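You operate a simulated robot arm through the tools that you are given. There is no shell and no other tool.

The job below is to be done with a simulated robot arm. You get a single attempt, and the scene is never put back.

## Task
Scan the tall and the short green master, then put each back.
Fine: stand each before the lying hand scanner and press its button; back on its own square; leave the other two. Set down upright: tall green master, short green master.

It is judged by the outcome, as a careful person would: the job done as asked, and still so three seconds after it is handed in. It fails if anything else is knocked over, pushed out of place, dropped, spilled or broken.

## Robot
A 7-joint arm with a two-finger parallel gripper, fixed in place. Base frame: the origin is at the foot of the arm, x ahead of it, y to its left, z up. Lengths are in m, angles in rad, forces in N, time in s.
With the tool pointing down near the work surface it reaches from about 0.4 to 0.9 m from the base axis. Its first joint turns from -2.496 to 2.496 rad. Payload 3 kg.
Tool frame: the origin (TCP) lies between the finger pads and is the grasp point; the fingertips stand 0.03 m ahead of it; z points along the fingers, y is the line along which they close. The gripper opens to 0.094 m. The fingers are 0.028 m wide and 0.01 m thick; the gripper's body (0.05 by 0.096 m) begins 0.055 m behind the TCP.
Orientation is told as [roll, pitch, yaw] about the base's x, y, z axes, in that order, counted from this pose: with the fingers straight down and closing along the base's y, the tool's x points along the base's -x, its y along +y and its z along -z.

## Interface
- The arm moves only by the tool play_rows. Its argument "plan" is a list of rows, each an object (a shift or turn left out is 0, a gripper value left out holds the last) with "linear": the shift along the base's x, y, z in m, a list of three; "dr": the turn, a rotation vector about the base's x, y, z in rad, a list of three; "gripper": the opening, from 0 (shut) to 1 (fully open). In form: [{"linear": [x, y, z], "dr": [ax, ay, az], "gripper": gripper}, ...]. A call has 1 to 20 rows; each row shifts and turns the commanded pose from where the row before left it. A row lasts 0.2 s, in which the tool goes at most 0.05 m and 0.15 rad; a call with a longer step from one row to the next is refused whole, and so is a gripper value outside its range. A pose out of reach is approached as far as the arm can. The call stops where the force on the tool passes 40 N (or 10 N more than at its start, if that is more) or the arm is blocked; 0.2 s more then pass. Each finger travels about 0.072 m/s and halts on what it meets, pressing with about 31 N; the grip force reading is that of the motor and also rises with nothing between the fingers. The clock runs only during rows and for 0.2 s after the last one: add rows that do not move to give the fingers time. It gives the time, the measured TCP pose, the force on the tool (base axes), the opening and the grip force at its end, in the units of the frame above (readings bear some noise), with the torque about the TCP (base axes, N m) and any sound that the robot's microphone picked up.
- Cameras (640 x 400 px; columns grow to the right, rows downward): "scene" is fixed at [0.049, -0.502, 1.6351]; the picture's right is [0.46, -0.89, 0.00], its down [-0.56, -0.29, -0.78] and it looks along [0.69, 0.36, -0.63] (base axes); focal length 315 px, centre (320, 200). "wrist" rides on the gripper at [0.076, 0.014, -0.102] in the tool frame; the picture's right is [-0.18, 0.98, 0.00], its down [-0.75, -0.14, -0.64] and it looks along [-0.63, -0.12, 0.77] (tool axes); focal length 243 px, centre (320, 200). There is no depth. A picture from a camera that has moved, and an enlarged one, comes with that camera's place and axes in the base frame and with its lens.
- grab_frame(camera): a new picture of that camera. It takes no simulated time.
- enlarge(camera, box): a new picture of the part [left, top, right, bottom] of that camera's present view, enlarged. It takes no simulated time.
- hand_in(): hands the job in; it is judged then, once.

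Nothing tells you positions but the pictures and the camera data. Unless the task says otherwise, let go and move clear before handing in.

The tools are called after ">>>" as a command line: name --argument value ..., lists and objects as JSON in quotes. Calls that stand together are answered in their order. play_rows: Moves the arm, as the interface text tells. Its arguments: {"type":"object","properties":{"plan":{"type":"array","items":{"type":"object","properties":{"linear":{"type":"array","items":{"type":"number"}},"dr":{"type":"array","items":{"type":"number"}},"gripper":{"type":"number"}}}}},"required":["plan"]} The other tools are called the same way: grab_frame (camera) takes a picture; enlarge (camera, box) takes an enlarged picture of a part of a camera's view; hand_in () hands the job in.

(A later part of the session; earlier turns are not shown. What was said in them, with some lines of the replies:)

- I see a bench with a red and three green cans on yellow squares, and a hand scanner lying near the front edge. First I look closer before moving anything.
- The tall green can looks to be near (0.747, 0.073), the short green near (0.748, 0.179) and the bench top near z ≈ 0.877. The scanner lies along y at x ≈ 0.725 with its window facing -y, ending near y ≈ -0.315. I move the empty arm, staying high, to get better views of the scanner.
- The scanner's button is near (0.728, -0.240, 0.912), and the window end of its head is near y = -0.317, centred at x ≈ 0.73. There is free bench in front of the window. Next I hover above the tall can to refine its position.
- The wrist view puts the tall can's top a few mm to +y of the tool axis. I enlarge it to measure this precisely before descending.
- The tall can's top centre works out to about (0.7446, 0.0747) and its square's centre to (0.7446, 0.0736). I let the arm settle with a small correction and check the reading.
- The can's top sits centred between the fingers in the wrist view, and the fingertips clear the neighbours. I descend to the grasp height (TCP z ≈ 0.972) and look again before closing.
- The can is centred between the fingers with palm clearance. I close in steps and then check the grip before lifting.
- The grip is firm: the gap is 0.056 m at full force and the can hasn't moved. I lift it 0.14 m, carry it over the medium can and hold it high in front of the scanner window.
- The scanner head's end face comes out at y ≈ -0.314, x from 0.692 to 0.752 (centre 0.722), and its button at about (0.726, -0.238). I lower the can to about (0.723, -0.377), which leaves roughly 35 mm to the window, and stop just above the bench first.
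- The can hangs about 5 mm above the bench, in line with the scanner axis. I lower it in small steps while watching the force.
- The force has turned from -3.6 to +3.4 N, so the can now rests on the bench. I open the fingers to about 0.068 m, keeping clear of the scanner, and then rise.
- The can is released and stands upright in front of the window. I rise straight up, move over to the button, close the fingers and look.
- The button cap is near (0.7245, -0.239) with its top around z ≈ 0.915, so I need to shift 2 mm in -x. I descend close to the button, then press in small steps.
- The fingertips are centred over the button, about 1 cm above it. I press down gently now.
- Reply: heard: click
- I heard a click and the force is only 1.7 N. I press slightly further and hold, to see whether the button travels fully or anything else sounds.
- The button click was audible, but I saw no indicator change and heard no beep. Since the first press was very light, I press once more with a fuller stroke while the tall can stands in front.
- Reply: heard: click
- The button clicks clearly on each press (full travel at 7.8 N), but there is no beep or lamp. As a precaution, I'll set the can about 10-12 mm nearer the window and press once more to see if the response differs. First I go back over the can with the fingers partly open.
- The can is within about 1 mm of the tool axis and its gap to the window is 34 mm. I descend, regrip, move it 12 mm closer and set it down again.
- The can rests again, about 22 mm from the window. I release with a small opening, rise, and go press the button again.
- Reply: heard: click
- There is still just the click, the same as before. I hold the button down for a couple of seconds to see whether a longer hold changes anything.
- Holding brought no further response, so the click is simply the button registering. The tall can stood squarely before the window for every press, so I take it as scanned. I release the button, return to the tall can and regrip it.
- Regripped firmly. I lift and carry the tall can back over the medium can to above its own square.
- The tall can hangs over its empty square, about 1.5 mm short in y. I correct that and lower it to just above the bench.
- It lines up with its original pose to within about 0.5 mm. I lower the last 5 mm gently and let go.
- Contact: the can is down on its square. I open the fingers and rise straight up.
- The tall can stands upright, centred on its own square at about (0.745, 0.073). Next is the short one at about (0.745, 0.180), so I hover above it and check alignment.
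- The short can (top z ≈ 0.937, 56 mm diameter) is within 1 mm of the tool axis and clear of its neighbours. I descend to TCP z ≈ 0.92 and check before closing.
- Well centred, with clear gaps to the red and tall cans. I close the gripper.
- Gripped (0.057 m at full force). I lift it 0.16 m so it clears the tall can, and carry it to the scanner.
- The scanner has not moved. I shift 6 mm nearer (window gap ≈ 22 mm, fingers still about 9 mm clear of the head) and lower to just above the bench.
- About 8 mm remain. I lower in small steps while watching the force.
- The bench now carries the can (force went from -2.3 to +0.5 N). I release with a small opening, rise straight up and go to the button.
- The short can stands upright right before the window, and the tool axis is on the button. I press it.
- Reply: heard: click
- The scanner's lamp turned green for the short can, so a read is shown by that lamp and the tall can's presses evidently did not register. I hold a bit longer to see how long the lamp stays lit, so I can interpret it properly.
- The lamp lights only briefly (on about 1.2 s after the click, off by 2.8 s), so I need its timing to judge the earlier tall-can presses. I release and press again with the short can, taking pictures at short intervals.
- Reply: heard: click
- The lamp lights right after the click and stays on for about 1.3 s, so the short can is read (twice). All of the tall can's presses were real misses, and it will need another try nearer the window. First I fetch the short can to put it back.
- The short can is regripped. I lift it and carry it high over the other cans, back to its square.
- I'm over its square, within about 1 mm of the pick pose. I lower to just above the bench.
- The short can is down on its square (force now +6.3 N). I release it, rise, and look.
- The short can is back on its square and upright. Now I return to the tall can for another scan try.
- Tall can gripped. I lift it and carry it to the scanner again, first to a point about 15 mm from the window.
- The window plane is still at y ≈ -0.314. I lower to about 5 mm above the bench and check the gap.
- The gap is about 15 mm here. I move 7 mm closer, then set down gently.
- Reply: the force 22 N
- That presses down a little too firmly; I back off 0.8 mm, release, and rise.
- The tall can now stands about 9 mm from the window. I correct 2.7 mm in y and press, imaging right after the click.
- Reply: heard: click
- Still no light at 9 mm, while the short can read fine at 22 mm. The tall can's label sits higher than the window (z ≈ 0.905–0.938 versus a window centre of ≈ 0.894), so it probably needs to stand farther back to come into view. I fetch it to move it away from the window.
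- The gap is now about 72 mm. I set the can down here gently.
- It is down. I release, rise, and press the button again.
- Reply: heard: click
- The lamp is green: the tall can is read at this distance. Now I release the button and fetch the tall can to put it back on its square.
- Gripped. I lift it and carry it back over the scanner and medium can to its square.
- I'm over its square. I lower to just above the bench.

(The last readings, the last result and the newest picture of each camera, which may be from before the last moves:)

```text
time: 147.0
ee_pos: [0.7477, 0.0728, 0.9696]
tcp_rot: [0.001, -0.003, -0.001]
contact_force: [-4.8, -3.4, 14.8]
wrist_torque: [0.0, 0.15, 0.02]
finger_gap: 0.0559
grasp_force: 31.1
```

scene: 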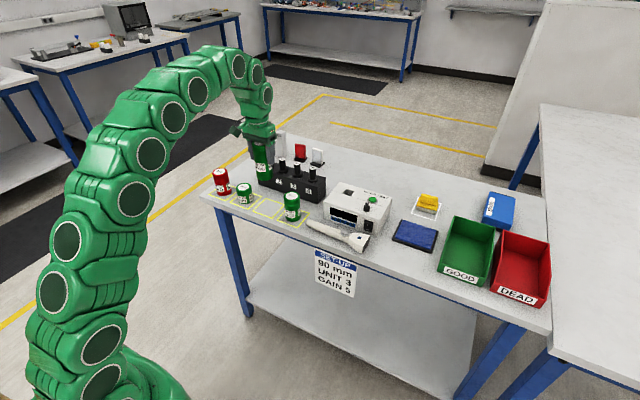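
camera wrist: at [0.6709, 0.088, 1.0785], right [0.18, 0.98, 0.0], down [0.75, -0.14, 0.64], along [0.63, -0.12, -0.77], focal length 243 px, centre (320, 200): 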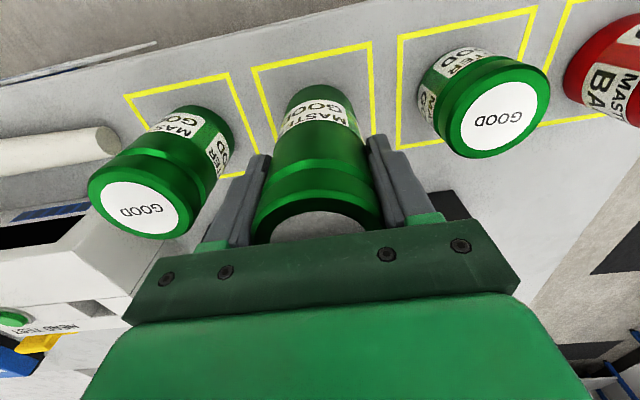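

Contact with the bench. I ease off slightly, release, and rise clear.

>>> play_rows --plan '[{"linear": [0, 0, 0.0005]}, {"linear": [0, 0, 0]}, {"linear": [0, 0, 0], "gripper": 0.62}, {"linear": [0, 0, 0], "gripper": 0.7}, {"linear": [0, 0, 0], "gripper": 0.8}, {"linear": [0, 0, 0], "gripper": 0.85}, {"linear": [0, 0, 0.015]}, {"linear": [0, 0, 0.03]}, {"linear": [0, 0, 0.04]}, {"linear": [0, 0, 0.04]}, {"linear": [-0.01, 0, 0.03]}, {"linear": [-0.03, 0, 0.02]}, {"linear": [-0.04, 0, 0.01]}, {"linear": [-0.04, 0, 0]}, {"linear": [0, 0, 0]}, {"linear": [0, 0, 0]}]'

>>> grab_frame --camera "wrist"

>>> grab_frame --camera "scene"

>>> enlarge --camera "scene" --box '[190, 120, 390, 260]'

>>> enlarge --camera "wrist" --box '[180, 60, 480, 220]'

```text
time: 150.4
ee_pos: [0.6271, 0.0739, 1.1553]
tcp_rot: [0.0, 0.001, -0.001]
contact_force: [0.9, 0.2, 1.2]
wrist_torque: [0.02, 0.01, 0.03]
finger_gap: 0.0796
grasp_force: 0.0
```

```text
taken
camera wrist: at [0.5497, 0.088, 1.2575], right [0.18, 0.98, 0.0], down [0.75, -0.14, 0.64], along [0.63, -0.12, -0.77], focal length 243 px, centre (320, 200)
```

wrist: 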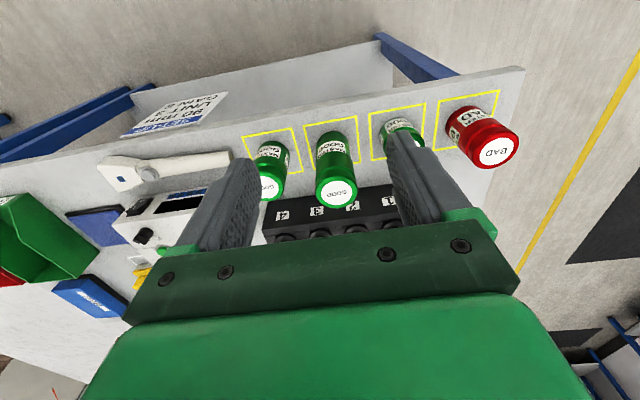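

```text
taken
```

scene: 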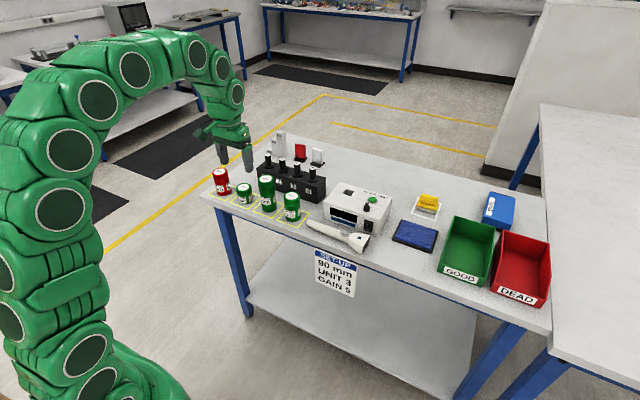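

```text
2.86 times, centred on (290, 190) of scene
camera zoom: at [0.049, -0.502, 1.6351], right [0.46, -0.89, 0.0], down [-0.56, -0.29, -0.78], along [0.69, 0.36, -0.63], focal length 901 px, centre (406, 229)
```

zoom: 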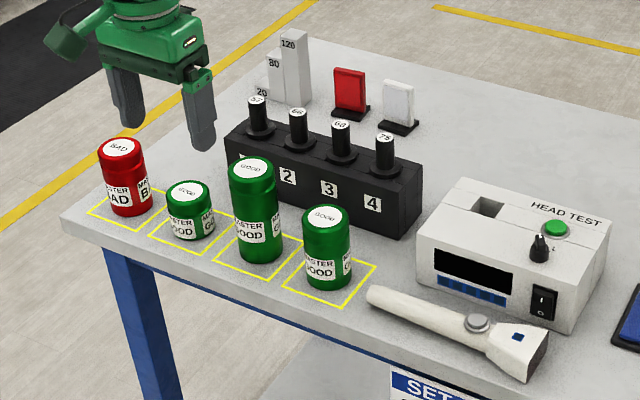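

```text
2.13 times, centred on (330, 140) of wrist
camera zoom: at [0.5497, 0.088, 1.2575], right [0.18, 0.98, 0.0], down [0.75, -0.14, 0.64], along [0.63, -0.12, -0.77], focal length 518 px, centre (299, 328)
```

zoom: 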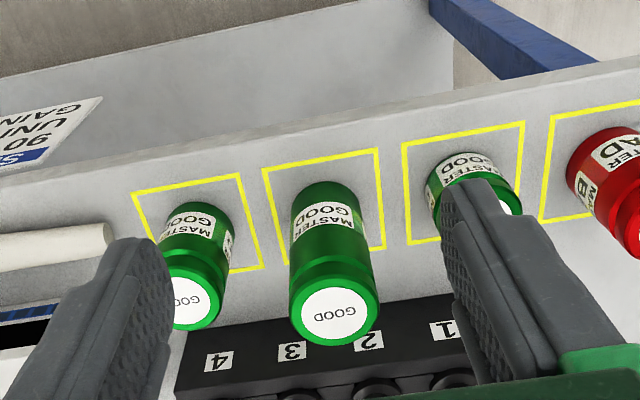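

All four cans stand upright on their own squares, and the picture matches the starting one. The scanner hasn't moved, both green masters lit its green lamp, and the arm is clear with its fingers open. I hand in the job.

>>> hand_in

```text
The job is handed in.
```

I scanned both the tall and the short green master, and each lit the scanner's green lamp. Both are back upright on their own squares, the other two cans were left alone, and the job is handed in.

- **Tall master:** the first presses did not register at about 34 mm, 22 mm and 9 mm from the scanner window, with only a click and no lamp. I put it back, scanned the short one, then tried the tall one again at about 72 mm, where the lamp lit. The likely reason is that its label sits higher than the window.
- **Short master:** it read at about 22 mm. I pressed a second time only to see how long the lamp stays on.
- **Extra button presses:** the scanner button was pressed seven times in all, three of which gave a read.

In the last pictures all four cans stand on their squares as they did at the start. The scanner and everything else on the bench look unmoved, and the arm is clear with its fingers open.
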